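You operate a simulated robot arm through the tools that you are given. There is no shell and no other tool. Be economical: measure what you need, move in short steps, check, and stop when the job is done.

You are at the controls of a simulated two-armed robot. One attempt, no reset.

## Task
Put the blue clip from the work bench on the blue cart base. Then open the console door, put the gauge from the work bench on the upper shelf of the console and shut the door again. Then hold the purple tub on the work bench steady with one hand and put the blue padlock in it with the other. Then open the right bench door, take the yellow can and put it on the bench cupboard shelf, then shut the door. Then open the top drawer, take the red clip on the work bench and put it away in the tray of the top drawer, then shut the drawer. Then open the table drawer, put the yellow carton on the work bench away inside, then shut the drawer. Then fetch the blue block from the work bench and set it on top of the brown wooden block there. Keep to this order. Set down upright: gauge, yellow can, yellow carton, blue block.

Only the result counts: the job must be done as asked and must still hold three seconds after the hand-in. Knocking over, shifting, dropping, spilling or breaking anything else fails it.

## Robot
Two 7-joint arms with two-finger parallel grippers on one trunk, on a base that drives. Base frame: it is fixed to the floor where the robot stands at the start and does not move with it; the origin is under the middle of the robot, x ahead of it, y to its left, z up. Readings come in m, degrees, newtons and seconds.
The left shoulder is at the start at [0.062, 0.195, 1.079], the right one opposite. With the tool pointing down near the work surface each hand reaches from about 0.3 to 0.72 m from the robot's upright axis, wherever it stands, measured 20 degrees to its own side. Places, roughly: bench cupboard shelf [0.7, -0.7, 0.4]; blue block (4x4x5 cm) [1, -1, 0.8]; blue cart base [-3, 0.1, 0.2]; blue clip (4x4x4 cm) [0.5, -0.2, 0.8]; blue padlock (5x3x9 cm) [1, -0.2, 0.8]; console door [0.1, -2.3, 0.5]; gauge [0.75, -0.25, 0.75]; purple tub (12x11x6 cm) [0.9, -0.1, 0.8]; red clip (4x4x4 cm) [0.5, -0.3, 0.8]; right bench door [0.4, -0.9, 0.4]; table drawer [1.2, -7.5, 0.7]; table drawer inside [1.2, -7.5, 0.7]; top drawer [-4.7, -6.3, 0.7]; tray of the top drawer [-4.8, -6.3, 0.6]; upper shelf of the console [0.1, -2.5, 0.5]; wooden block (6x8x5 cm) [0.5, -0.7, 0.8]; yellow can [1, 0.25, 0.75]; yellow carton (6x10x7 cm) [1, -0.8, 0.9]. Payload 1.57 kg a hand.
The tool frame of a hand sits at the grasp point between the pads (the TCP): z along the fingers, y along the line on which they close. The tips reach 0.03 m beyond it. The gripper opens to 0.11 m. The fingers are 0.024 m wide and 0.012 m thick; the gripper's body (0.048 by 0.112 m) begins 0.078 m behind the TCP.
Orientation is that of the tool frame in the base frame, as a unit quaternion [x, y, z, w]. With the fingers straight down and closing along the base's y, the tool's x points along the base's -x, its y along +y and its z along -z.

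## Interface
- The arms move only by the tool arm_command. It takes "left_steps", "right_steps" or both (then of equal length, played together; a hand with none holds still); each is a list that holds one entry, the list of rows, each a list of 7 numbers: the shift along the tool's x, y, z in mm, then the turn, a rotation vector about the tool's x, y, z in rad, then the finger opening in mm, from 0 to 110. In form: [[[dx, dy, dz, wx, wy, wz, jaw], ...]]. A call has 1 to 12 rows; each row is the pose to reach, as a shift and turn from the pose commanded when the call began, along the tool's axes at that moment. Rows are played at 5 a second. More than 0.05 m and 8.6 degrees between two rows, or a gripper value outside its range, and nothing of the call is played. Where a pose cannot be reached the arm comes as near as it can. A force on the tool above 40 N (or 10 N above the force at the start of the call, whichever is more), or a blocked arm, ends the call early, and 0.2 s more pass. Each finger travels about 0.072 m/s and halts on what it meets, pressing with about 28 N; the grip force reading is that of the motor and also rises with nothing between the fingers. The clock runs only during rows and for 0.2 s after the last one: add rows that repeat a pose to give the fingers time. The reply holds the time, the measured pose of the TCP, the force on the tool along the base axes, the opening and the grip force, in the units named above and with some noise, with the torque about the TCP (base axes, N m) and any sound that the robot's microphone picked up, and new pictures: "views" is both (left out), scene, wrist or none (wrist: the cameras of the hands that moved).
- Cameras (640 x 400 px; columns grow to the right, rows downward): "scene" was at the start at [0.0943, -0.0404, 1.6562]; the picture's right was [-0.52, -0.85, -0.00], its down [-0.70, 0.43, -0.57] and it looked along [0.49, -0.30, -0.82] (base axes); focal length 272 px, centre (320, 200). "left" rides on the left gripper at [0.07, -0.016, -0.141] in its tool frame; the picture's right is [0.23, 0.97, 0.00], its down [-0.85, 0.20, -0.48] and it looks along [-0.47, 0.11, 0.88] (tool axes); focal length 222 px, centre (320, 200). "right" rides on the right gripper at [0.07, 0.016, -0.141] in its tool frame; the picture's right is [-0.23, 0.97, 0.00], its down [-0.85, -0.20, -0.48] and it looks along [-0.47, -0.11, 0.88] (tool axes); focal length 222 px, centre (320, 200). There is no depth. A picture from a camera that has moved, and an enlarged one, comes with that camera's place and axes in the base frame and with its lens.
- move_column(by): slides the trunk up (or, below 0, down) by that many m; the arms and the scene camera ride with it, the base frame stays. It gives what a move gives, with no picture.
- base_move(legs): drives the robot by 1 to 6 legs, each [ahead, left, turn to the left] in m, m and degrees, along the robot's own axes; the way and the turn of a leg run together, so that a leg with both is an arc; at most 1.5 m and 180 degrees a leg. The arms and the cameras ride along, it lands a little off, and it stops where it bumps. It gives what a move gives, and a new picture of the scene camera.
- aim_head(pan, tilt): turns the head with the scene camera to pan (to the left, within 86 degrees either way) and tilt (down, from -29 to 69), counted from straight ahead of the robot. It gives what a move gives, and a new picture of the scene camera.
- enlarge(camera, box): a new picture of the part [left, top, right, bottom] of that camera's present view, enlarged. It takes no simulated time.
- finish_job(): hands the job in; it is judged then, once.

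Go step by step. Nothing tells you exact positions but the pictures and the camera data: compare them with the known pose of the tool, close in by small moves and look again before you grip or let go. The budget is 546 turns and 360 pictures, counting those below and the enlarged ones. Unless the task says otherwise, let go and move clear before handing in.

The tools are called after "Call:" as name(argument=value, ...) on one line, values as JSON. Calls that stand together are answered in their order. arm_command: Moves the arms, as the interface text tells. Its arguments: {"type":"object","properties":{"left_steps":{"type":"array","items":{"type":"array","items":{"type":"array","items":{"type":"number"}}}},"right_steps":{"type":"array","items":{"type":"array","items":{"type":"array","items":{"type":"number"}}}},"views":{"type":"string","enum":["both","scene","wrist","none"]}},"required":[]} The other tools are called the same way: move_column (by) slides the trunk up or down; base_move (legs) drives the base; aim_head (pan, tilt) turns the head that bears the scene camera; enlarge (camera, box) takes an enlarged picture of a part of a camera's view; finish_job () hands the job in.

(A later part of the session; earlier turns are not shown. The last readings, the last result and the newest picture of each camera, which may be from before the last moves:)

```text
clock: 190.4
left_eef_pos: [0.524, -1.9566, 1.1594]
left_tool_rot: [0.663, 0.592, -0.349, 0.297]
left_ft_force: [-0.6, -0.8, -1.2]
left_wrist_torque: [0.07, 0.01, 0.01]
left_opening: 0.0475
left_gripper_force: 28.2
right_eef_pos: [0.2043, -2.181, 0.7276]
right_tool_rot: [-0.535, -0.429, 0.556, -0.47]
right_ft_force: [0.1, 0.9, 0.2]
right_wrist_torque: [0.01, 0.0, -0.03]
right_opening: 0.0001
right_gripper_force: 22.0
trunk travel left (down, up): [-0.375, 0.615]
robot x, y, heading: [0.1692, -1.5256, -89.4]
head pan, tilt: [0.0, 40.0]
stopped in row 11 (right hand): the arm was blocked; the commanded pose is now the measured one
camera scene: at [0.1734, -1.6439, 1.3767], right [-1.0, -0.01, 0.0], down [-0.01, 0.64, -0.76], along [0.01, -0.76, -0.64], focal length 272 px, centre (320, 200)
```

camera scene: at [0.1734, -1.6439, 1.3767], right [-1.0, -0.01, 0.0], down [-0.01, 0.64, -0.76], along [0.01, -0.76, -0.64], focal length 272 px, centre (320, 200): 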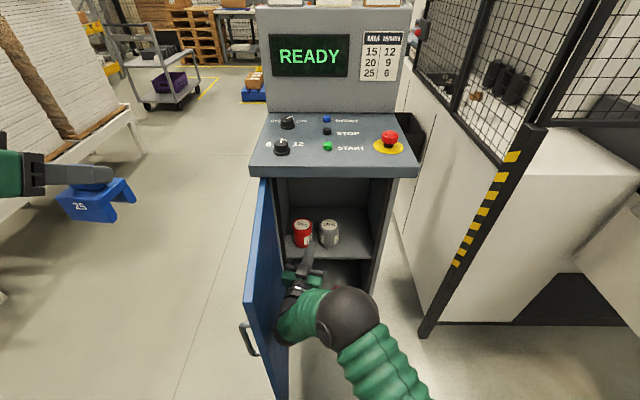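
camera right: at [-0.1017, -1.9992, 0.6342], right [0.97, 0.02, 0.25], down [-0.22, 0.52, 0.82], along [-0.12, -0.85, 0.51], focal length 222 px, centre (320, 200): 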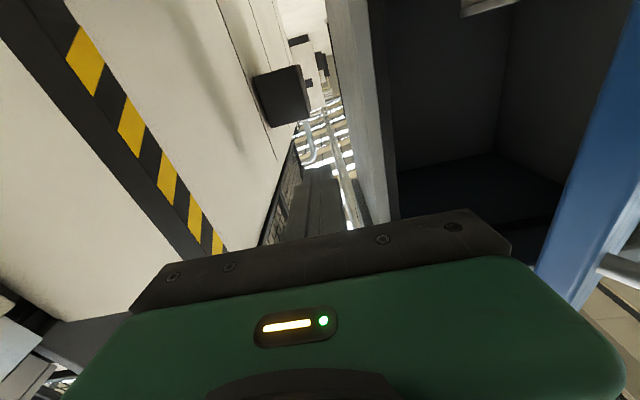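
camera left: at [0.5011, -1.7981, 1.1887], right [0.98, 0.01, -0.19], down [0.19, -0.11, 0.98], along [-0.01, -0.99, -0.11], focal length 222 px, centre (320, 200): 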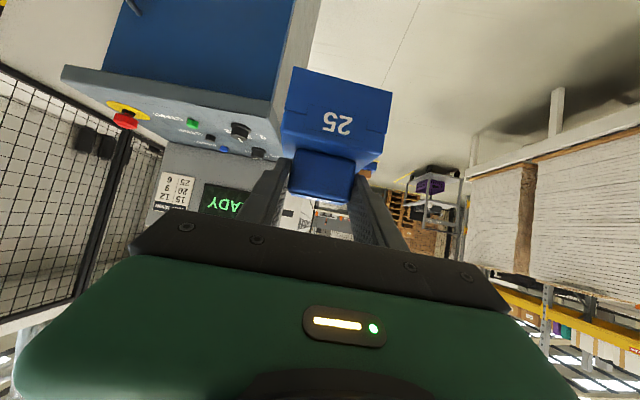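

The door is fully open now (~95°). I withdraw the right hand, then shift right and raise the trunk so the left arm comes in over the door.

Call:
arm_command(right_steps=[[[0, -30, -10, 0, 0, 0, 0], [0, -60, -25, 0, 0, 0, 0], [0, -90, -50, 0, 0, 0, 0], [0, -120, -90, 0, 0, 0, 0], [0, -150, -120, 0, 0, 0, 0], [0, -180, -150, 0, 0, 0, 0]]], views="none")

Call:
move_column(by=0.3)

Call:
base_move(legs=[[0, -0.16, 0]])

```text
clock: 191.8
left_eef_pos: [0.5223, -1.956, 1.1618]
left_tool_rot: [0.663, 0.591, -0.348, 0.298]
left_ft_force: [0.3, -0.4, -1.4]
left_wrist_torque: [0.01, 0.01, -0.01]
left_opening: 0.0474
left_gripper_force: 27.5
right_eef_pos: [0.0599, -1.9997, 0.7148]
right_tool_rot: [-0.533, -0.431, 0.556, -0.47]
right_ft_force: [0.3, -0.2, -0.4]
right_wrist_torque: [-0.02, -0.03, 0.01]
right_opening: 0.0
right_gripper_force: 21.6
trunk travel left (down, up): [-0.375, 0.615]
robot x, y, heading: [0.1687, -1.5303, -89.5]
head pan, tilt: [0.0, 40.0]
```

```text
clock: 194.8
left_eef_pos: [0.5226, -1.9564, 1.4611]
left_tool_rot: [0.663, 0.591, -0.348, 0.3]
left_ft_force: [0.0, 0.3, -2.1]
left_wrist_torque: [0.0, -0.01, 0.03]
left_opening: 0.0474
left_gripper_force: 27.5
right_eef_pos: [0.0613, -2.0006, 1.0135]
right_tool_rot: [-0.533, -0.432, 0.556, -0.47]
right_ft_force: [0.7, 0.6, 0.4]
right_wrist_torque: [0.0, 0.0, 0.01]
right_opening: 0.0
right_gripper_force: 21.6
trunk travel left (down, up): [-0.675, 0.315]
robot x, y, heading: [0.1684, -1.5241, -89.6]
head pan, tilt: [0.0, 40.0]
```

```text
clock: 196.2
left_eef_pos: [0.3775, -1.9583, 1.4586]
left_tool_rot: [0.662, 0.592, -0.351, 0.296]
left_ft_force: [0.2, 0.0, -1.4]
left_wrist_torque: [-0.03, 0.01, 0.0]
left_opening: 0.0476
left_gripper_force: 28.0
right_eef_pos: [-0.0844, -2.0005, 1.0148]
right_tool_rot: [-0.53, -0.434, 0.556, -0.471]
right_ft_force: [1.2, 0.4, 0.1]
right_wrist_torque: [0.03, 0.01, -0.06]
right_opening: 0.0
right_gripper_force: 21.0
trunk travel left (down, up): [-0.675, 0.315]
robot x, y, heading: [0.0168, -1.5306, -89.4]
head pan, tilt: [0.0, 40.0]
camera scene: at [0.0365, -1.6447, 1.6773], right [-1.0, -0.01, 0.01], down [-0.02, 0.64, -0.77], along [0.0, -0.77, -0.64], focal length 272 px, centre (320, 200)
```

scene: 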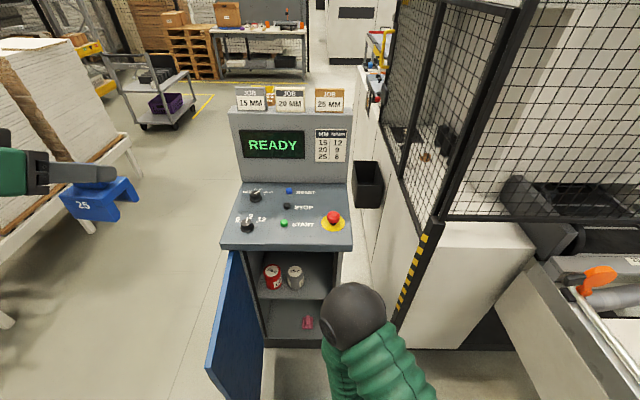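

Call:
arm_command(left_steps=[[[15, -36, 19, -0.012, 0, -0.008, 20], [30, -71, 38, -0.024, 0, -0.017, 20], [45, -107, 56, -0.035, -0.001, -0.025, 20], [60, -142, 75, -0.047, -0.001, -0.033, 20], [74, -178, 94, -0.059, -0.001, -0.042, 20], [89, -213, 113, -0.071, -0.002, -0.05, 20], [104, -249, 131, -0.083, -0.002, -0.058, 20], [119, -284, 150, -0.094, -0.002, -0.067, 20], [134, -320, 169, -0.106, -0.003, -0.075, 20]]], right_steps=[[[-11, -17, -7, 0, 0, 0, 0], [-22, -34, -14, 0, 0, 0, 0], [-33, -51, -21, 0, 0, 0, 0], [-44, -68, -28, 0, 0, 0, 0], [-55, -85, -35, 0, 0, 0, 0], [-66, -102, -42, 0, 0, 0, 0], [-77, -119, -49, 0, 0, 0, 0], [-88, -136, -56, 0, 0, 0, 0], [-100, -150, -60, 0, 0, 0, 0]]], views="scene")

```text
clock: 198.2
left_eef_pos: [0.1587, -2.0372, 1.2733]
left_tool_rot: [0.632, 0.624, -0.329, 0.321]
left_ft_force: [-0.3, -0.1, -1.8]
left_wrist_torque: [0.0, -0.01, 0.03]
left_opening: 0.0474
left_gripper_force: 27.7
left hand out of reach, approached as far as the arm can: row 1, 2, 3, 4, 5, 6, 7, 8, 9
right_eef_pos: [-0.264, -1.9675, 1.0005]
right_tool_rot: [-0.543, -0.411, 0.564, -0.467]
right_ft_force: [-0.4, 0.8, 0.0]
right_wrist_torque: [0.02, 0.02, 0.02]
right_opening: 0.0
right_gripper_force: 21.0
right hand out of reach, approached as far as the arm can: row 2, 3, 4, 5, 6, 7, 8, 9
trunk travel left (down, up): [-0.675, 0.315]
robot x, y, heading: [0.0128, -1.5301, -89.6]
head pan, tilt: [0.0, 40.0]
camera scene: at [0.0104, -1.6452, 1.6806], right [-1.0, -0.01, 0.0], down [0.0, 0.64, -0.77], along [0.01, -0.77, -0.64], focal length 272 px, centre (320, 200)
```

scene: 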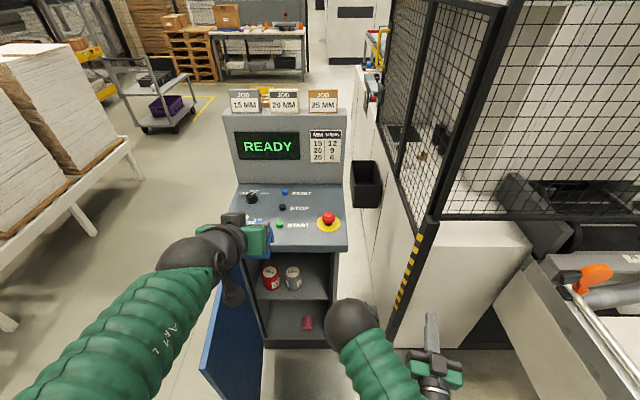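

Call:
arm_command(left_steps=[[[32, -10, 29, 0, 0, 0, 20], [65, -20, 57, 0, 0, 0, 20], [97, -30, 86, 0, 0, 0, 20], [129, -40, 115, 0, 0, 0, 20], [161, -50, 144, 0, 0, 0, 20], [194, -60, 172, 0, 0, 0, 20]]], views="scene")

```text
clock: 199.6
left_eef_pos: [0.1082, -2.063, 1.0126]
left_tool_rot: [0.624, 0.632, -0.327, 0.322]
left_ft_force: [-0.5, -0.8, -1.2]
left_wrist_torque: [0.02, 0.0, 0.0]
left_opening: 0.0473
left_gripper_force: 27.6
right_eef_pos: [-0.2582, -1.9685, 0.9931]
right_tool_rot: [-0.541, -0.419, 0.562, -0.465]
right_ft_force: [-0.6, -0.7, -0.4]
right_wrist_torque: [-0.02, -0.02, -0.02]
right_opening: 0.0002
right_gripper_force: 20.8
trunk travel left (down, up): [-0.675, 0.315]
robot x, y, heading: [0.0079, -1.5263, -89.4]
head pan, tilt: [0.0, 40.0]
camera scene: at [0.0161, -1.6494, 1.6758], right [-1.0, -0.01, 0.0], down [-0.01, 0.65, -0.76], along [0.01, -0.76, -0.65], focal length 272 px, centre (320, 200)
```

scene: 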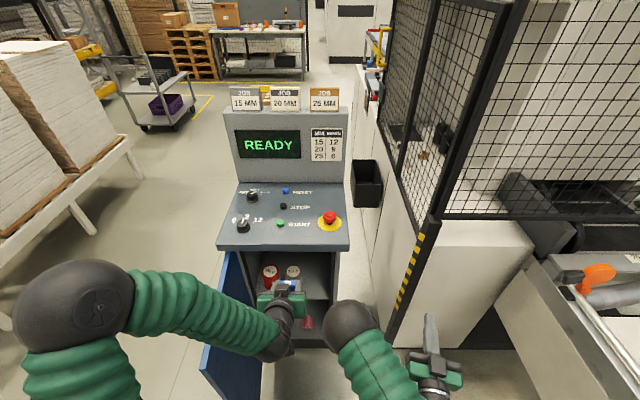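

Call:
arm_command(left_steps=[[[30, -10, 30, 0, 0, 0, 20], [61, -20, 59, 0, 0, 0, 20], [91, -29, 89, 0, 0, 0, 20], [121, -39, 119, 0, 0, 0, 20], [151, -49, 148, 0, 0, 0, 20], [182, -58, 178, 0, 0, 0, 20], [212, -68, 208, 0, 0, 0, 20]]], views="both")

```text
clock: 201.2
left_eef_pos: [0.0354, -2.1118, 0.7189]
left_tool_rot: [0.623, 0.632, -0.328, 0.324]
left_ft_force: [0.5, 0.1, -1.6]
left_wrist_torque: [0.0, 0.01, 0.04]
left_opening: 0.0474
left_gripper_force: 28.0
right_eef_pos: [-0.2609, -1.9671, 0.991]
right_tool_rot: [-0.542, -0.42, 0.562, -0.462]
right_ft_force: [0.1, 0.2, 1.0]
right_wrist_torque: [0.0, 0.01, 0.01]
right_opening: 0.0002
right_gripper_force: 21.3
trunk travel left (down, up): [-0.675, 0.315]
robot x, y, heading: [0.0184, -1.5277, -89.5]
head pan, tilt: [0.0, 40.0]
camera scene: at [0.0135, -1.6481, 1.6763], right [-1.0, -0.01, 0.0], down [-0.01, 0.65, -0.76], along [0.01, -0.76, -0.65], focal length 272 px, centre (320, 200)
camera left: at [0.018, -1.9561, 0.744], right [0.97, 0.14, -0.2], down [0.21, -0.1, 0.97], along [0.11, -0.99, -0.13], focal length 222 px, centre (320, 200)
```

scene: 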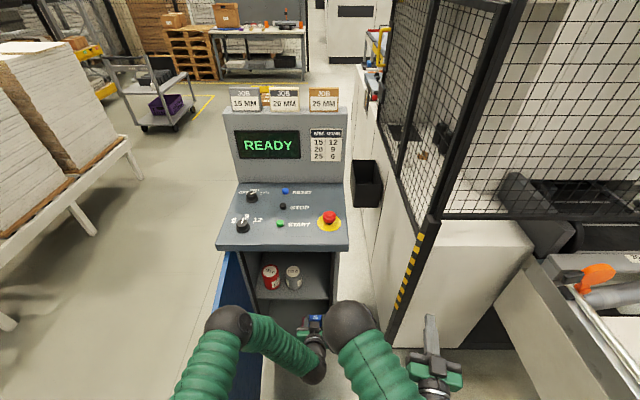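
left: 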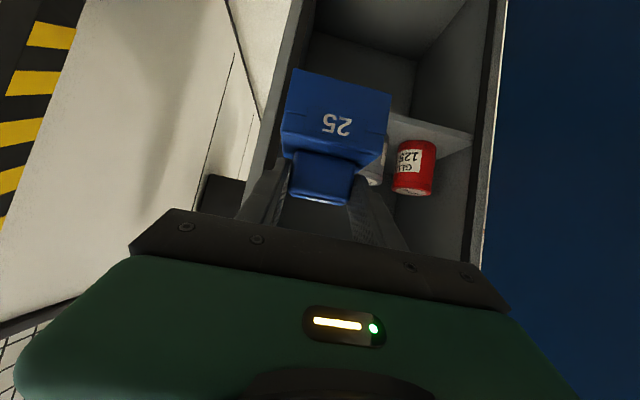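

The shelf top is at z≈0.527; free room between the right wall (x≈-0.07) and the grey can (x≈0.15). I move the gauge in over the shelf at x≈0.03.

Call:
arm_command(left_steps=[[[-12, 0, 37, 0, 0, 0, 20], [-25, -1, 74, 0, 0, 0, 20], [-37, -2, 112, 0, 0, 0, 20], [-50, -3, 149, 0, 0, 0, 20], [-62, -4, 186, 0, 0, 0, 20], [-75, -5, 223, 0, 0, 0, 20], [-87, -5, 260, 0, 0, 0, 20], [-87, -5, 260, 0, 0, 0, 20]]], views="both")

```text
clock: 203.0
left_eef_pos: [0.0524, -2.2941, 0.7123]
left_tool_rot: [0.619, 0.632, -0.331, 0.328]
left_ft_force: [-1.1, 0.8, -0.6]
left_wrist_torque: [0.02, 0.02, 0.0]
left_opening: 0.0476
left_gripper_force: 28.1
left hand out of reach, approached as far as the arm can: row 5, 6, 7, 8
right_eef_pos: [-0.2594, -1.9664, 0.9931]
right_tool_rot: [-0.542, -0.42, 0.562, -0.462]
right_ft_force: [-0.8, -0.1, 0.0]
right_wrist_torque: [-0.01, 0.01, -0.02]
right_opening: 0.0
right_gripper_force: 21.1
trunk travel left (down, up): [-0.675, 0.315]
robot x, y, heading: [0.0139, -1.5296, -89.5]
head pan, tilt: [0.0, 40.0]
camera scene: at [0.0142, -1.6474, 1.6768], right [-1.0, -0.01, 0.0], down [-0.01, 0.65, -0.76], along [0.01, -0.76, -0.65], focal length 272 px, centre (320, 200)
camera left: at [0.0338, -2.1404, 0.7363], right [0.97, 0.14, -0.2], down [0.21, -0.09, 0.97], along [0.12, -0.99, -0.11], focal length 222 px, centre (320, 200)
```

scene: 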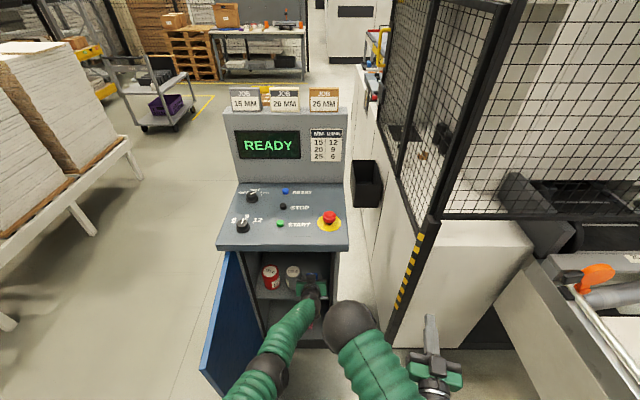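
left: 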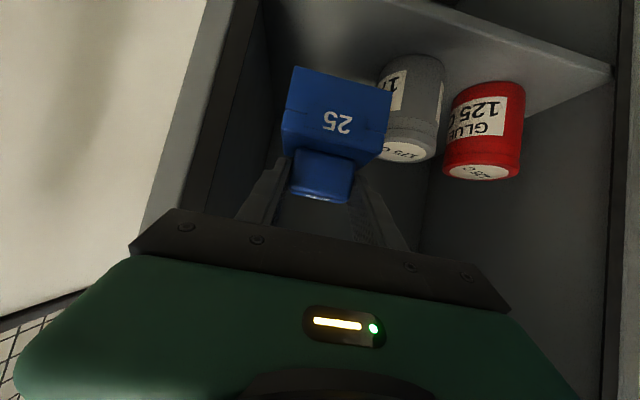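

Reach is at its limit, so I drive 9 cm ahead to bring the gauge over the shelf, keeping its height.

Call:
base_move(legs=[[0.09, -0.015, 0]])

Call:
enlarge(camera="left", box=[0, 0, 640, 400])

```text
clock: 204.1
left_eef_pos: [0.0344, -2.3852, 0.7137]
left_tool_rot: [0.621, 0.631, -0.334, 0.325]
left_ft_force: [-0.2, -0.5, -1.6]
left_wrist_torque: [0.01, 0.02, -0.01]
left_opening: 0.0476
left_gripper_force: 27.7
right_eef_pos: [-0.2718, -2.057, 0.9932]
right_tool_rot: [-0.541, -0.42, 0.564, -0.462]
right_ft_force: [0.8, -0.5, 0.3]
right_wrist_torque: [-0.07, 0.01, -0.02]
right_opening: 0.0
right_gripper_force: 20.7
trunk travel left (down, up): [-0.675, 0.315]
robot x, y, heading: [-0.002, -1.6155, -90.1]
head pan, tilt: [0.0, 40.0]
camera scene: at [0.0063, -1.7375, 1.6769], right [-1.0, -0.01, 0.0], down [-0.01, 0.64, -0.76], along [0.0, -0.76, -0.64], focal length 272 px, centre (320, 200)
```

scene: 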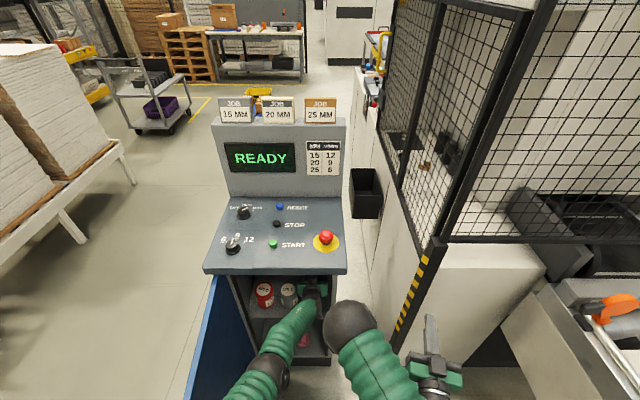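

```text
1.00 times, centred on (320, 200) of left (not enlarged: the box is as wide or as high as the picture)
camera zoom: at [0.0174, -2.2303, 0.7369], right [0.97, 0.14, -0.2], down [0.22, -0.09, 0.97], along [0.11, -0.99, -0.11], focal length 222 px, centre (320, 200)
```

zoom: 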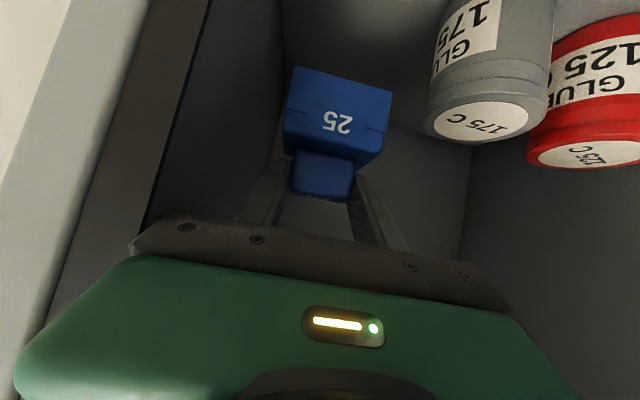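

Call:
move_column(by=-0.1)

Call:
enlarge(camera="left", box=[0, 0, 640, 400])

```text
clock: 205.5
left_eef_pos: [0.0315, -2.3869, 0.6153]
left_tool_rot: [0.62, 0.629, -0.335, 0.327]
left_ft_force: [0.8, 0.4, -1.3]
left_wrist_torque: [0.01, 0.01, -0.01]
left_opening: 0.0472
left_gripper_force: 27.9
right_eef_pos: [-0.2795, -2.0565, 0.8918]
right_tool_rot: [-0.544, -0.414, 0.566, -0.461]
right_ft_force: [-0.6, 0.9, -0.4]
right_wrist_torque: [0.02, -0.04, -0.02]
right_opening: 0.0
right_gripper_force: 21.1
trunk travel left (down, up): [-0.575, 0.415]
robot x, y, heading: [-0.003, -1.6205, -89.9]
head pan, tilt: [0.0, 40.0]
```

```text
1.00 times, centred on (320, 200) of left (not enlarged: the box is as wide or as high as the picture)
camera zoom: at [0.0143, -2.2319, 0.6369], right [0.97, 0.13, -0.2], down [0.22, -0.08, 0.97], along [0.11, -0.99, -0.11], focal length 222 px, centre (320, 200)
```

zoom: 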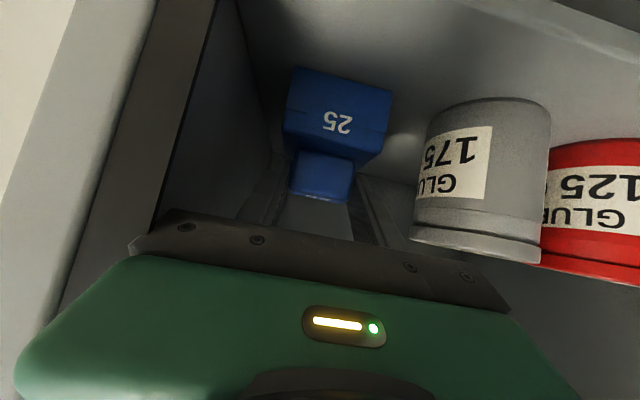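

Call:
move_column(by=-0.012)

```text
clock: 206.1
left_eef_pos: [0.0307, -2.3867, 0.6086]
left_tool_rot: [0.619, 0.628, -0.336, 0.33]
left_ft_force: [-2.9, -6.2, 20.6]
left_wrist_torque: [-0.61, -0.57, -0.17]
left_opening: 0.0481
left_gripper_force: 28.2
right_eef_pos: [-0.2799, -2.0545, 0.8832]
right_tool_rot: [-0.543, -0.414, 0.566, -0.463]
right_ft_force: [0.0, 0.3, 0.8]
right_wrist_torque: [-0.04, -0.02, 0.03]
right_opening: 0.0
right_gripper_force: 21.1
trunk travel left (down, up): [-0.563, 0.427]
robot x, y, heading: [0.0016, -1.6211, -89.6]
head pan, tilt: [0.0, 40.0]
```

The gauge touches the shelf. I ease up 3 mm, open and draw back along the tool.

Call:
move_column(by=0.004)

Call:
arm_command(left_steps=[[[0, 0, 0, 0, 0, 0, 52], [0, 0, 0, 0, 0, 0, 62], [0, 0, 0, 0, 0, 0, 66], [0, 0, -20, 0, 0, 0, 66], [0, 0, -45, 0, 0, 0, 66], [10, 0, -80, 0, 0, 0, 66]]], views="wrist")

```text
clock: 206.6
left_eef_pos: [0.0319, -2.3851, 0.6075]
left_tool_rot: [0.62, 0.63, -0.335, 0.327]
left_ft_force: [-0.7, -3.9, 14.3]
left_wrist_torque: [-0.94, -0.44, -0.22]
left_opening: 0.0474
left_gripper_force: 28.2
right_eef_pos: [-0.2802, -2.0531, 0.8841]
right_tool_rot: [-0.544, -0.416, 0.566, -0.459]
right_ft_force: [0.5, -0.1, 0.8]
right_wrist_torque: [0.0, 0.02, 0.01]
right_opening: 0.0001
right_gripper_force: 20.9
trunk travel left (down, up): [-0.567, 0.423]
robot x, y, heading: [0.0003, -1.6195, -89.5]
head pan, tilt: [0.0, 40.0]
```

```text
clock: 208.0
left_eef_pos: [0.0331, -2.3126, 0.6445]
left_tool_rot: [0.619, 0.631, -0.333, 0.327]
left_ft_force: [-0.2, 0.1, 0.1]
left_wrist_torque: [-0.03, -0.04, 0.0]
left_opening: 0.0659
left_gripper_force: 0.2
right_eef_pos: [-0.278, -2.0543, 0.8864]
right_tool_rot: [-0.544, -0.415, 0.566, -0.46]
right_ft_force: [-0.7, -0.3, 0.0]
right_wrist_torque: [-0.01, -0.02, 0.0]
right_opening: 0.0
right_gripper_force: 21.0
trunk travel left (down, up): [-0.567, 0.423]
robot x, y, heading: [-0.0016, -1.6185, -89.6]
head pan, tilt: [0.0, 40.0]
camera left: at [0.0161, -2.1577, 0.6675], right [0.97, 0.14, -0.2], down [0.22, -0.09, 0.97], along [0.11, -0.99, -0.11], focal length 222 px, centre (320, 200)
```

left: 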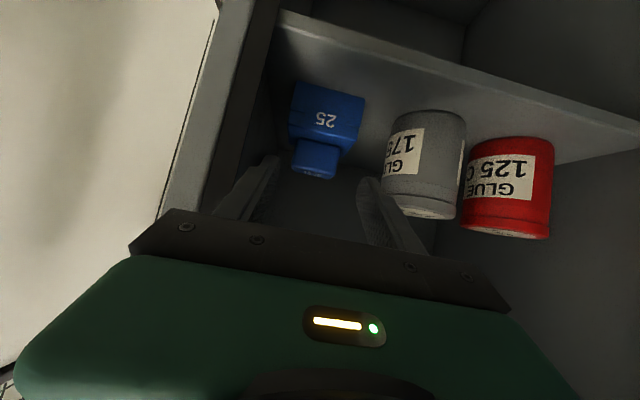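

The gauge stands upright on the upper shelf. I back out and lift over the door to close it from outside with the left hand.

Call:
base_move(legs=[[-0.25, 0, 0]])

Call:
move_column(by=0.4)

Call:
arm_command(left_steps=[[[-10, 40, -8, 0, 0, 0, 40], [-20, 80, -15, 0, 0, 0, 20], [-30, 120, -22, 0, 0, 0, 0], [-40, 160, -30, 0, 0, 0, 0], [-50, 200, -37, 0, 0, 0, 0], [-50, 245, -37, 0, 0, 0, 0], [-50, 290, -37, 0, 0, 0, 0], [-50, 335, -37, 0, 0, 0, 0], [-50, 380, -37, 0, 0, 0, 0], [-50, 425, -37, 0, 0, 0, 0], [-50, 470, -37, 0, 0, 0, 0], [-50, 510, -37, 0, 0, 0, 0]]], views="scene")

```text
clock: 209.8
left_eef_pos: [0.0275, -2.0633, 0.6446]
left_tool_rot: [0.623, 0.628, -0.334, 0.325]
left_ft_force: [-0.5, 0.4, 0.4]
left_wrist_torque: [0.02, -0.02, 0.01]
left_opening: 0.0659
left_gripper_force: 0.1
right_eef_pos: [-0.2816, -1.8028, 0.8867]
right_tool_rot: [-0.545, -0.413, 0.568, -0.458]
right_ft_force: [0.5, -0.1, 0.1]
right_wrist_torque: [0.03, -0.01, -0.01]
right_opening: 0.0
right_gripper_force: 21.3
trunk travel left (down, up): [-0.567, 0.423]
robot x, y, heading: [0.0002, -1.368, -90.1]
head pan, tilt: [0.0, 40.0]
camera scene: at [-0.0006, -1.4875, 1.5691], right [-1.0, 0.0, 0.0], down [0.0, 0.64, -0.76], along [0.0, -0.76, -0.64], focal length 272 px, centre (320, 200)
```

scene: 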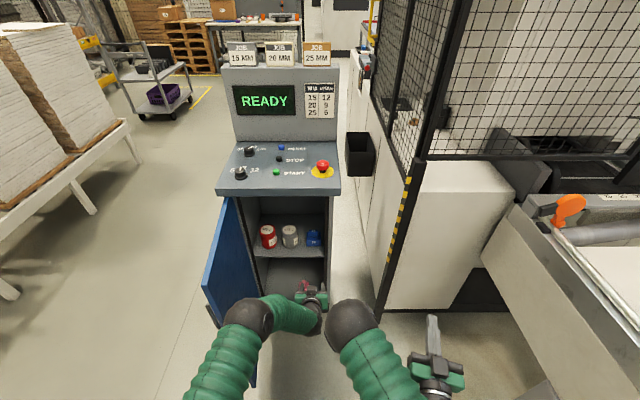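

```text
clock: 213.6
left_eef_pos: [0.0264, -2.0625, 1.0468]
left_tool_rot: [0.622, 0.627, -0.336, 0.326]
left_ft_force: [0.5, -0.5, -0.3]
left_wrist_torque: [0.01, -0.01, -0.04]
left_opening: 0.0659
left_gripper_force: 0.0
right_eef_pos: [-0.283, -1.8019, 1.2865]
right_tool_rot: [-0.546, -0.41, 0.569, -0.458]
right_ft_force: [-0.1, -0.5, -0.4]
right_wrist_torque: [-0.03, -0.02, 0.01]
right_opening: 0.0001
right_gripper_force: 21.2
trunk travel left (down, up): [-0.967, 0.023]
robot x, y, heading: [0.0001, -1.3677, -89.9]
head pan, tilt: [0.0, 40.0]
```

```text
clock: 216.2
left_eef_pos: [0.5418, -2.0632, 1.1028]
left_tool_rot: [0.622, 0.627, -0.337, 0.327]
left_ft_force: [-0.5, -0.1, 0.6]
left_wrist_torque: [-0.01, 0.05, 0.0]
left_opening: 0.0
left_gripper_force: 21.6
left hand out of reach, approached as far as the arm can: row 3, 4, 5, 6, 7
right_eef_pos: [-0.2829, -1.8004, 1.2857]
right_tool_rot: [-0.545, -0.412, 0.569, -0.458]
right_ft_force: [-0.7, 1.0, 0.0]
right_wrist_torque: [-0.03, 0.0, 0.01]
right_opening: 0.0001
right_gripper_force: 21.4
trunk travel left (down, up): [-0.967, 0.023]
robot x, y, heading: [0.0026, -1.3648, -90.3]
head pan, tilt: [0.0, 40.0]
camera scene: at [0.0012, -1.4886, 1.9682], right [-1.0, 0.0, 0.0], down [0.0, 0.64, -0.76], along [0.0, -0.76, -0.64], focal length 272 px, centre (320, 200)
```

scene: 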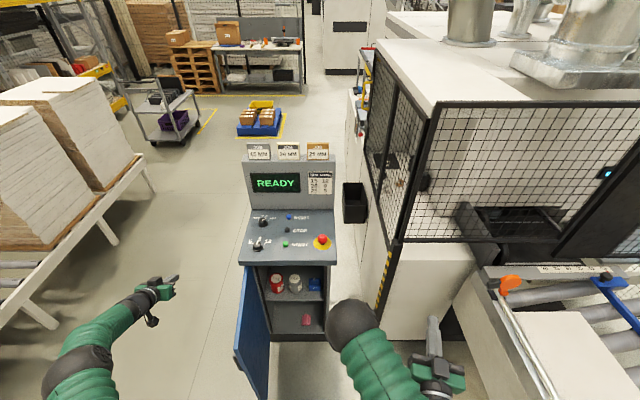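

I lower the trunk with the left hand outside the door.

Call:
move_column(by=-0.4)

Call:
arm_command(left_steps=[[[0, -35, 0, 0, 0, 0, 0], [0, -70, 0, 0, 0, 0, 0], [0, -95, 0, 0, 0, 0, 0], [0, -120, 0, 0, 0, 0, 0], [0, -145, 0, 0, 0, 0, 0], [0, -170, 0, 0, 0, 0, 0], [0, -195, 0, 0, 0, 0, 0], [0, -220, 0, 0, 0, 0, 0], [0, -245, 0, 0, 0, 0, 0], [0, -270, 0, 0, 0, 0, 0], [0, -295, 0, 0, 0, 0, 0], [0, -320, 0, 0, 0, 0, 0]]], views="scene")

```text
clock: 220.1
left_eef_pos: [0.5411, -2.0621, 0.7001]
left_tool_rot: [0.623, 0.627, -0.335, 0.326]
left_ft_force: [-0.3, 0.1, 0.1]
left_wrist_torque: [0.0, 0.01, 0.0]
left_opening: 0.0002
left_gripper_force: 21.3
right_eef_pos: [-0.2818, -1.8009, 0.8867]
right_tool_rot: [-0.545, -0.413, 0.569, -0.458]
right_ft_force: [0.5, 0.0, 0.2]
right_wrist_torque: [0.0, -0.01, -0.02]
right_opening: 0.0
right_gripper_force: 20.9
trunk travel left (down, up): [-0.567, 0.423]
robot x, y, heading: [-0.0007, -1.3711, -90.2]
head pan, tilt: [0.0, 40.0]
```

```text
clock: 222.4
left_eef_pos: [0.2748, -2.0663, 0.7129]
left_tool_rot: [0.613, 0.632, -0.336, 0.334]
left_ft_force: [12.1, -27.6, -17.9]
left_wrist_torque: [-0.6, -0.15, 0.07]
left_opening: 0.0
left_gripper_force: 21.7
right_eef_pos: [-0.2809, -1.802, 0.8886]
right_tool_rot: [-0.545, -0.412, 0.57, -0.457]
right_ft_force: [-0.6, 0.6, -0.2]
right_wrist_torque: [0.02, 0.03, 0.03]
right_opening: 0.0
right_gripper_force: 21.3
trunk travel left (down, up): [-0.567, 0.423]
robot x, y, heading: [-0.0006, -1.3697, -90.1]
head pan, tilt: [0.0, 40.0]
stopped in row 11 (left hand): the force on the tool passed its limit at 48 N (the readings are from after the stop); the commanded pose is now the measured one
camera scene: at [0.007, -1.4956, 1.5686], right [-1.0, 0.0, 0.0], down [0.0, 0.65, -0.76], along [0.0, -0.76, -0.65], focal length 272 px, centre (320, 200)
```

scene: 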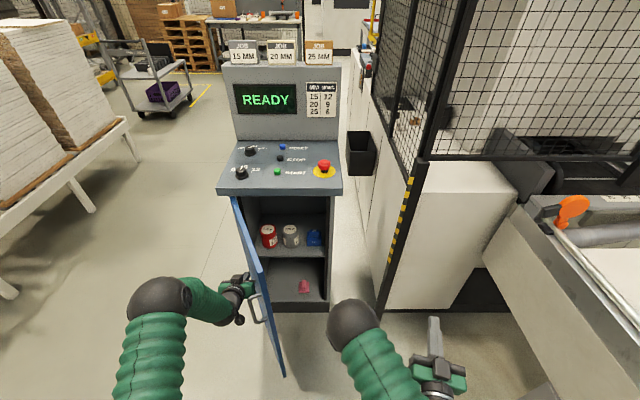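

The hand met the handle. I back off, yaw the hand to point at the door, and push with the fingertips.

Call:
arm_command(left_steps=[[[10, 30, -11, 0, 0, 0, 0], [19, 60, -21, 0.1, 0, 0.07, 0], [29, 90, -32, 0.21, 0, 0.15, 0], [39, 120, -43, 0.32, 0, 0.225, 0], [48, 140, -53, 0.43, 0, 0.3, 0], [58, 145, -64, 0.54, 0, 0.38, 0], [58, 145, -64, 0.64, 0, 0.453, 0]]], views="scene")

```text
clock: 222.8
left_eef_pos: [0.303, -2.0566, 0.7191]
left_tool_rot: [0.61, 0.629, -0.343, 0.339]
left_ft_force: [11.4, -27.8, -15.0]
left_wrist_torque: [0.14, 0.02, 1.15]
left_opening: 0.0001
left_gripper_force: 21.1
right_eef_pos: [-0.2805, -1.8032, 0.8884]
right_tool_rot: [-0.545, -0.409, 0.57, -0.46]
right_ft_force: [0.2, -0.2, 0.0]
right_wrist_torque: [-0.02, -0.01, -0.03]
right_opening: 0.0001
right_gripper_force: 21.0
trunk travel left (down, up): [-0.567, 0.423]
robot x, y, heading: [-0.001, -1.3673, -90.3]
head pan, tilt: [0.0, 40.0]
stopped in row 2 (left hand): the force on the tool passed its limit at 53 N (the readings are from after the stop); the commanded pose is now the measured one
camera scene: at [0.0093, -1.4983, 1.5676], right [-1.0, 0.0, 0.01], down [0.0, 0.65, -0.76], along [0.0, -0.76, -0.65], focal length 272 px, centre (320, 200)
```

scene: 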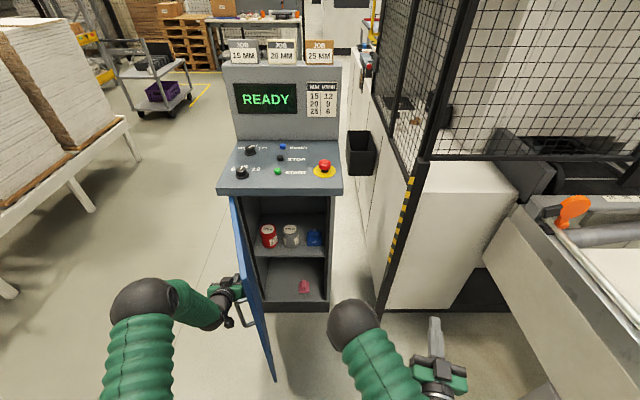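

Call:
arm_command(left_steps=[[[-12, 5, 17, 0, 0, 0, 0], [-12, 40, 17, 0, 0, 0, 0], [-12, 80, 17, 0, 0, 0, 0], [-12, 120, 17, 0, 0, 0, 0]]], views="both")

```text
clock: 223.8
left_eef_pos: [0.4187, -2.0729, 0.7217]
left_tool_rot: [0.613, 0.626, -0.343, 0.338]
left_ft_force: [-1.0, -0.2, -0.5]
left_wrist_torque: [0.03, -0.01, 0.02]
left_opening: 0.0
left_gripper_force: 20.9
right_eef_pos: [-0.2821, -1.7977, 0.889]
right_tool_rot: [-0.544, -0.409, 0.569, -0.461]
right_ft_force: [0.5, -0.7, 0.0]
right_wrist_torque: [0.02, -0.03, 0.0]
right_opening: 0.0
right_gripper_force: 21.4
trunk travel left (down, up): [-0.567, 0.423]
robot x, y, heading: [-0.0002, -1.3731, -90.1]
head pan, tilt: [0.0, 40.0]
camera scene: at [0.0041, -1.4882, 1.5688], right [-1.0, 0.0, 0.0], down [0.0, 0.64, -0.76], along [0.0, -0.76, -0.64], focal length 272 px, centre (320, 200)
camera left: at [0.4003, -1.9158, 0.7395], right [0.97, 0.13, -0.21], down [0.21, -0.05, 0.98], along [0.12, -0.99, -0.08], focal length 222 px, centre (320, 200)
```

scene: 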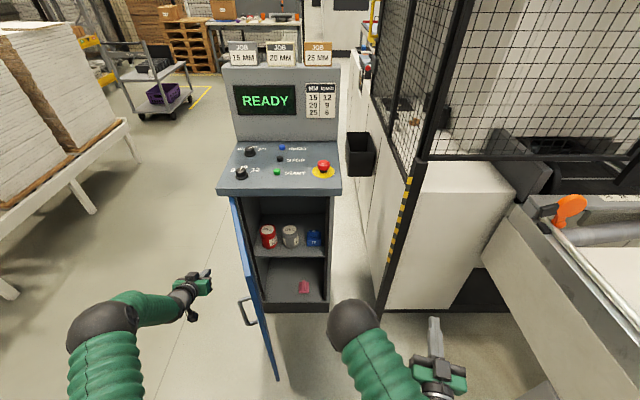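
left: 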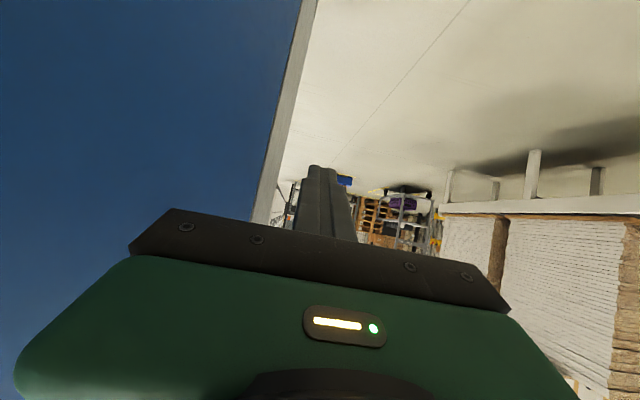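

Free again. I move the left hand back beyond the handle, yawed to point at the door's outer edge.

Call:
arm_command(left_steps=[[[24, 0, -30, 0, 0, 0, 0], [48, 5, -60, 0.11, 0, 0.08, 0], [72, 5, -95, 0.22, 0, 0.16, 0], [100, 5, -125, 0.33, 0, 0.24, 0], [125, 0, -155, 0.44, 0, 0.32, 0], [145, -10, -180, 0.55, 0, 0.4, 0], [156, -40, -187, 0.65, 0, 0.46, 0], [156, -70, -187, 0.71, 0, 0.5, 0], [156, -90, -187, 0.71, 0, 0.5, 0]]], views="both")

```text
clock: 225.8
left_eef_pos: [0.3242, -1.8292, 0.6902]
left_tool_rot: [0.824, 0.302, -0.444, 0.18]
left_ft_force: [0.1, -0.2, 0.2]
left_wrist_torque: [-0.03, 0.02, 0.01]
left_opening: 0.0001
left_gripper_force: 21.3
right_eef_pos: [-0.2833, -1.7964, 0.8896]
right_tool_rot: [-0.544, -0.409, 0.571, -0.46]
right_ft_force: [0.6, 0.6, 0.6]
right_wrist_torque: [0.02, -0.01, -0.02]
right_opening: 0.0002
right_gripper_force: 21.6
trunk travel left (down, up): [-0.567, 0.423]
robot x, y, heading: [0.002, -1.37, -90.2]
head pan, tilt: [0.0, 40.0]
camera scene: at [0.0015, -1.4874, 1.5689], right [-1.0, 0.0, 0.0], down [0.0, 0.64, -0.76], along [0.0, -0.76, -0.64], focal length 272 px, centre (320, 200)
camera left: at [0.4313, -1.7161, 0.7078], right [0.74, -0.66, -0.16], down [0.07, -0.17, 0.98], along [-0.67, -0.73, -0.08], focal length 222 px, centre (320, 200)
```

scene: 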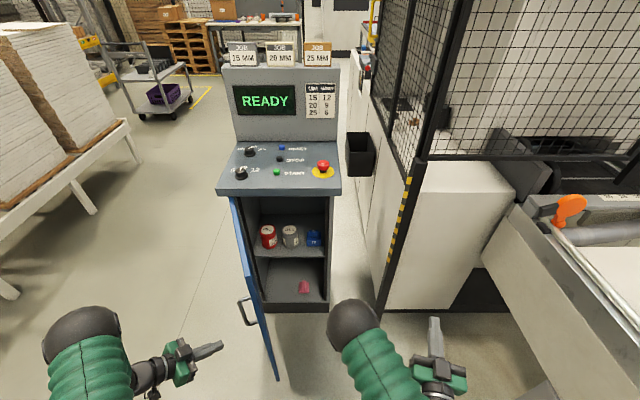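
left: 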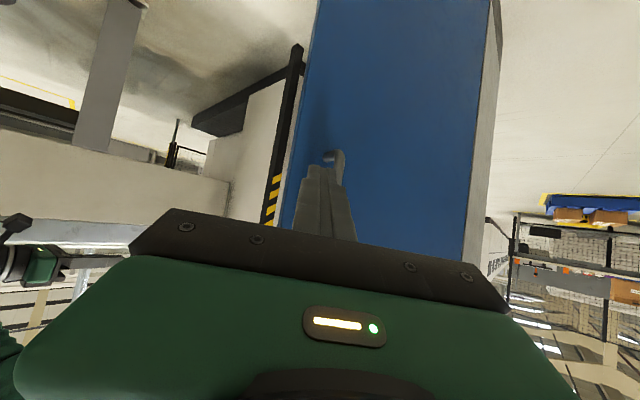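

Call:
arm_command(left_steps=[[[-19, -8, 29, 0, 0, 0, 0], [-37, -15, 57, 0, 0, 0, 0], [-56, -23, 86, 0, 0, 0, 0], [-76, -30, 116, 0, 0, 0, 0], [-96, -37, 147, 0, 0, 0, 0], [-116, -44, 178, 0, 0, 0, 0], [-136, -51, 208, 0, 0, 0, 0], [-156, -46, 239, 0, 0, 0, 0], [-176, -40, 270, 0, 0, 0, 0], [-196, -34, 301, 0, 0, 0, 0], [-215, -28, 332, 0, 0, 0, 0]]], views="scene")

```text
clock: 228.2
left_eef_pos: [0.0048, -2.0711, 0.6925]
left_tool_rot: [0.824, 0.302, -0.444, 0.18]
left_ft_force: [0.3, 0.5, -1.4]
left_wrist_torque: [0.0, 0.01, 0.0]
left_opening: 0.0
left_gripper_force: 20.9
right_eef_pos: [-0.2853, -1.7977, 0.8894]
right_tool_rot: [-0.545, -0.408, 0.57, -0.46]
right_ft_force: [-0.2, 0.3, -1.1]
right_wrist_torque: [-0.03, -0.01, -0.02]
right_opening: 0.0
right_gripper_force: 21.5
trunk travel left (down, up): [-0.567, 0.423]
robot x, y, heading: [0.0007, -1.3687, -90.2]
head pan, tilt: [0.0, 40.0]
camera scene: at [-0.0011, -1.4892, 1.5688], right [-1.0, 0.0, 0.0], down [0.0, 0.65, -0.76], along [0.0, -0.76, -0.65], focal length 272 px, centre (320, 200)
```

scene: 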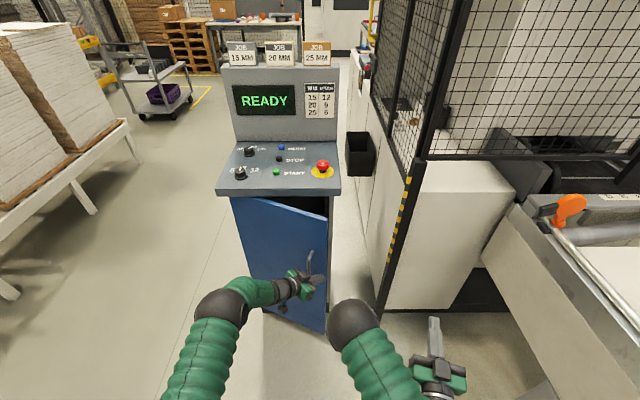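

The door is nearly shut (~25°). I drive ahead with a small right shift to push it closed.

Call:
base_move(legs=[[0.19, -0.05, 0]])

```text
clock: 229.8
left_eef_pos: [-0.0411, -2.2362, 0.6886]
left_tool_rot: [0.825, 0.301, -0.446, 0.172]
left_ft_force: [-0.9, 1.8, 1.1]
left_wrist_torque: [-0.02, 0.02, 0.04]
left_opening: 0.0001
left_gripper_force: 21.5
right_eef_pos: [-0.3283, -1.9745, 0.8912]
right_tool_rot: [-0.543, -0.405, 0.572, -0.464]
right_ft_force: [-0.3, -0.2, 0.6]
right_wrist_torque: [0.01, 0.03, 0.0]
right_opening: 0.0
right_gripper_force: 21.8
trunk travel left (down, up): [-0.567, 0.423]
robot x, y, heading: [-0.0466, -1.5463, -89.8]
head pan, tilt: [0.0, 40.0]
stopped in leg 1: the force on the tool passed its limit at 61 N (the readings are from after the stop); the commanded pose is now the measured one
camera scene: at [-0.044, -1.6659, 1.5688], right [-1.0, 0.0, 0.0], down [0.0, 0.65, -0.76], along [0.0, -0.76, -0.65], focal length 272 px, centre (320, 200)
```

scene: 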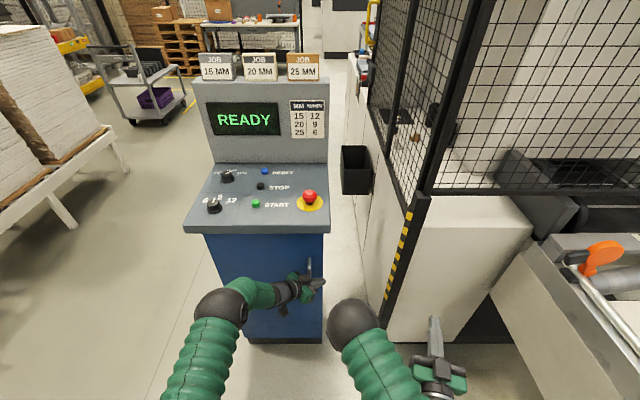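

Call:
enlarge(camera="scene", box=[180, 200, 360, 350])

Call:
enlarge(camera="left", box=[0, 0, 640, 400])

```text
2.67 times, centred on (270, 275) of scene
camera zoom: at [-0.044, -1.6659, 1.5688], right [-1.0, 0.0, 0.0], down [0.0, 0.65, -0.76], along [0.0, -0.76, -0.65], focal length 725 px, centre (453, 0)
```

zoom: 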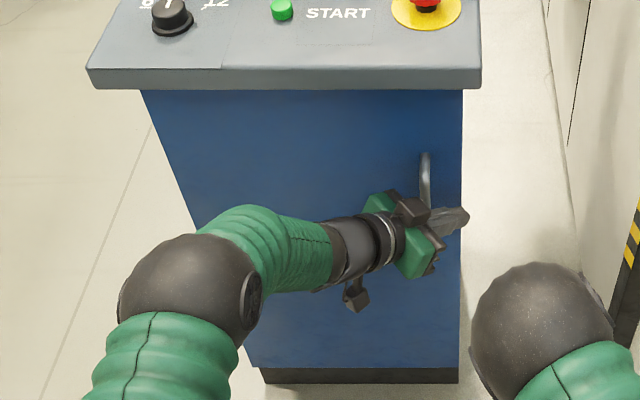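

```text
1.00 times, centred on (320, 200) of left (not enlarged: the box is as wide or as high as the picture)
camera zoom: at [0.0663, -2.1237, 0.7066], right [0.73, -0.66, -0.17], down [0.07, -0.18, 0.98], along [-0.68, -0.73, -0.09], focal length 222 px, centre (320, 200)
```

zoom: 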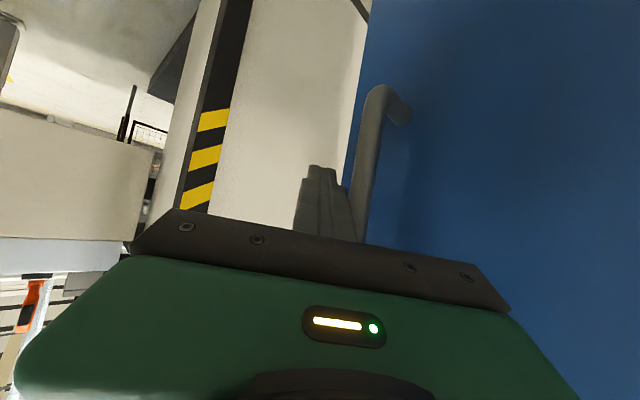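

The door looks shut with the gripper against the handle. I back off to check for a remaining gap.

Call:
base_move(legs=[[-0.15, 0.03, 0]])

Call:
enlarge(camera="scene", box=[200, 180, 360, 320])

```text
clock: 231.2
left_eef_pos: [-0.0146, -2.0893, 0.689]
left_tool_rot: [0.827, 0.299, -0.445, 0.172]
left_ft_force: [0.3, 0.2, 0.4]
left_wrist_torque: [0.03, 0.02, 0.02]
left_opening: 0.0
left_gripper_force: 20.8
right_eef_pos: [-0.3004, -1.8254, 0.8908]
right_tool_rot: [-0.543, -0.403, 0.572, -0.464]
right_ft_force: [-0.4, 0.4, 0.5]
right_wrist_torque: [0.02, -0.03, 0.03]
right_opening: 0.0001
right_gripper_force: 21.0
trunk travel left (down, up): [-0.567, 0.423]
robot x, y, heading: [-0.0171, -1.4001, -90.0]
head pan, tilt: [0.0, 40.0]
camera scene: at [-0.0169, -1.5182, 1.5687], right [-1.0, 0.0, 0.0], down [0.0, 0.65, -0.76], along [0.0, -0.76, -0.65], focal length 272 px, centre (320, 200)
```

scene: 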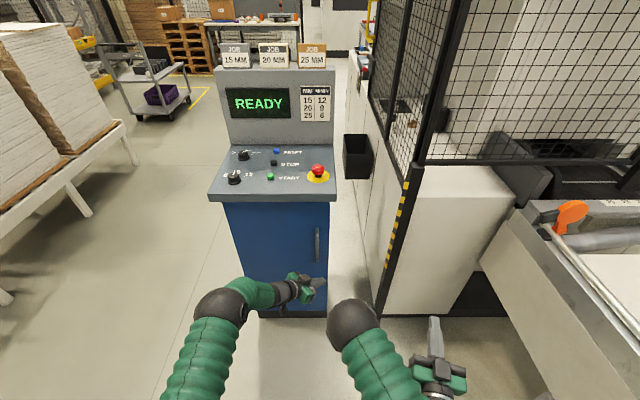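

```text
2.86 times, centred on (280, 250) of scene
camera zoom: at [-0.0169, -1.5182, 1.5687], right [-1.0, 0.0, 0.0], down [0.0, 0.65, -0.76], along [0.0, -0.76, -0.65], focal length 776 px, centre (434, 57)
```

zoom: 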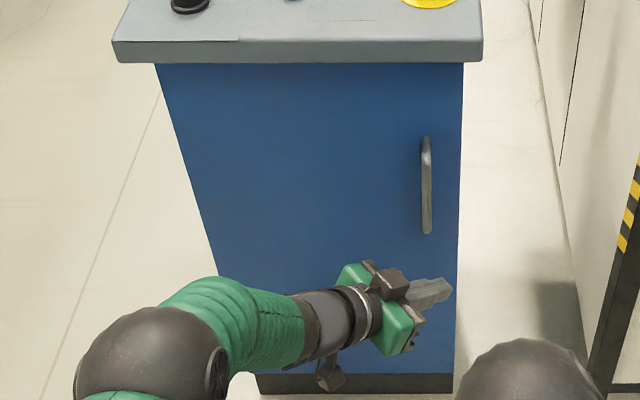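

The door is closed. I raise the trunk and bring both hands back to pointing down for the trip back behind the bench.

Call:
move_column(by=0.4)

Call:
arm_command(left_steps=[[[18, 0, -28, -0.07, 0, -0.045, 0], [36, 0, -55, -0.14, 0, -0.09, 0], [54, 0, -82, -0.21, 0.01, -0.135, 0], [72, 0, -109, -0.28, 0.01, -0.18, 0], [90, 0, -137, -0.35, 0.01, -0.225, 0], [108, -5, -164, -0.42, 0.01, -0.27, 0], [126, -5, -192, -0.49, 0.01, -0.315, 0], [144, -5, -220, -0.56, 0.01, -0.36, 0], [160, -6, -250, -0.63, 0.02, -0.405, 0], [176, -6, -280, -0.69, 0.02, -0.445, 0], [193, -6, -300, -0.73, 0.02, -0.47, 0], [193, -6, -300, -0.73, 0.02, -0.47, 0]]], right_steps=[[[0, 0, 0, 0, 0.143, 0, 0], [0, 0, 0, 0, 0.286, 0, 0], [0, 0, 0, 0, 0.429, 0, 0], [0, 0, 0, 0, 0.571, 0, 0], [0, 0, 0, 0, 0.714, 0, 0], [0, 0, 0, 0, 0.857, 0, 0], [0, 0, 0, 0, 1.0, 0, 0], [0, 0, 0, 0, 1.143, 0, 0], [0, 0, 0, 0, 1.286, 0, 0], [0, 0, 0, 0, 1.429, 0, 0], [0, 0, 0, 0, 1.571, 0, 0], [0, 0, 0, 0, 1.571, 0, 0]]], views="none")

```text
clock: 235.0
left_eef_pos: [-0.0144, -2.0893, 1.0901]
left_tool_rot: [0.827, 0.299, -0.445, 0.173]
left_ft_force: [0.6, 0.3, 0.7]
left_wrist_torque: [-0.03, 0.05, 0.01]
left_opening: 0.0001
left_gripper_force: 21.4
right_eef_pos: [-0.3017, -1.8257, 1.29]
right_tool_rot: [-0.545, -0.402, 0.571, -0.464]
right_ft_force: [0.7, 0.1, -0.2]
right_wrist_torque: [0.0, 0.04, 0.02]
right_opening: 0.0003
right_gripper_force: 21.3
trunk travel left (down, up): [-0.967, 0.023]
robot x, y, heading: [-0.0157, -1.3985, -90.0]
head pan, tilt: [0.0, 40.0]
```

```text
clock: 237.6
left_eef_pos: [0.2551, -1.8516, 1.0919]
left_tool_rot: [0.624, 0.619, -0.33, 0.345]
left_ft_force: [-0.2, -0.2, 0.1]
left_wrist_torque: [-0.03, -0.03, -0.02]
left_opening: 0.0
left_gripper_force: 21.4
right_eef_pos: [-0.2987, -1.8248, 1.2916]
right_tool_rot: [0.789, 0.613, -0.021, 0.042]
right_ft_force: [0.2, 0.1, 0.2]
right_wrist_torque: [0.0, 0.03, 0.04]
right_opening: 0.0
right_gripper_force: 21.0
right hand out of reach, approached as far as the arm can: row 1, 2, 3, 4, 5, 6, 7, 9
trunk travel left (down, up): [-0.967, 0.023]
robot x, y, heading: [-0.0159, -1.4, -90.2]
head pan, tilt: [0.0, 40.0]
```

Call:
arm_command(left_steps=[[[-35, 0, -25, 0, 0.137, 0, 0], [-70, 0, -50, 0, 0.274, 0, 0], [-105, 0, -74, 0, 0.411, 0, 0], [-140, 0, -99, 0, 0.549, 0, 0], [-175, 0, -124, 0, 0.686, 0, 0], [-210, 0, -148, 0, 0.823, 0, 0], [-245, 0, -173, 0, 0.96, 0, 0]]], right_steps=[[[0, 5, -20, 0, 0, -0.04, 0], [0, 10, -40, 0, 0, -0.08, 0], [0, 15, -60, 0, 0, -0.12, 0], [0, 20, -90, 0, 0, -0.16, 0], [0, 25, -120, 0, 0, -0.2, 0], [0, 30, -150, 0, 0, -0.23, 0], [0, 40, -180, 0, 0, -0.25, 0]]], views="none")

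Call:
base_move(legs=[[0.13, 0, 0], [0, 1.42, 0]])

```text
clock: 239.2
left_eef_pos: [0.2454, -1.8461, 1.3994]
left_tool_rot: [0.706, 0.708, -0.005, 0.021]
left_ft_force: [0.0, 1.1, 0.3]
left_wrist_torque: [-0.02, 0.0, 0.01]
left_opening: 0.0001
left_gripper_force: 21.1
right_eef_pos: [-0.2673, -1.8146, 1.4888]
right_tool_rot: [0.707, 0.705, -0.02, 0.059]
right_ft_force: [0.0, -0.8, 0.7]
right_wrist_torque: [-0.01, 0.04, 0.0]
right_opening: 0.0
right_gripper_force: 21.5
trunk travel left (down, up): [-0.967, 0.023]
robot x, y, heading: [-0.0161, -1.3998, -90.2]
head pan, tilt: [0.0, 40.0]
```

```text
clock: 247.1
left_eef_pos: [1.6551, -1.9841, 1.3987]
left_tool_rot: [0.71, 0.704, -0.004, 0.021]
left_ft_force: [0.2, -0.9, 0.3]
left_wrist_torque: [-0.01, 0.01, -0.02]
left_opening: 0.0
left_gripper_force: 21.2
right_eef_pos: [1.1394, -1.9484, 1.4862]
right_tool_rot: [0.714, 0.698, -0.02, 0.058]
right_ft_force: [-0.5, 0.7, -0.7]
right_wrist_torque: [-0.01, -0.03, 0.01]
right_opening: 0.0
right_gripper_force: 21.0
trunk travel left (down, up): [-0.967, 0.023]
robot x, y, heading: [1.4012, -1.5338, -90.8]
head pan, tilt: [0.0, 40.0]
camera scene: at [1.3975, -1.6544, 1.9764], right [-1.0, 0.01, 0.0], down [0.01, 0.64, -0.76], along [-0.01, -0.76, -0.64], focal length 272 px, centre (320, 200)
```

scene: 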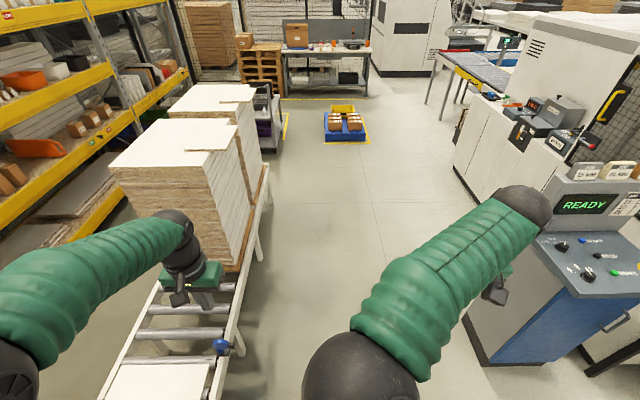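

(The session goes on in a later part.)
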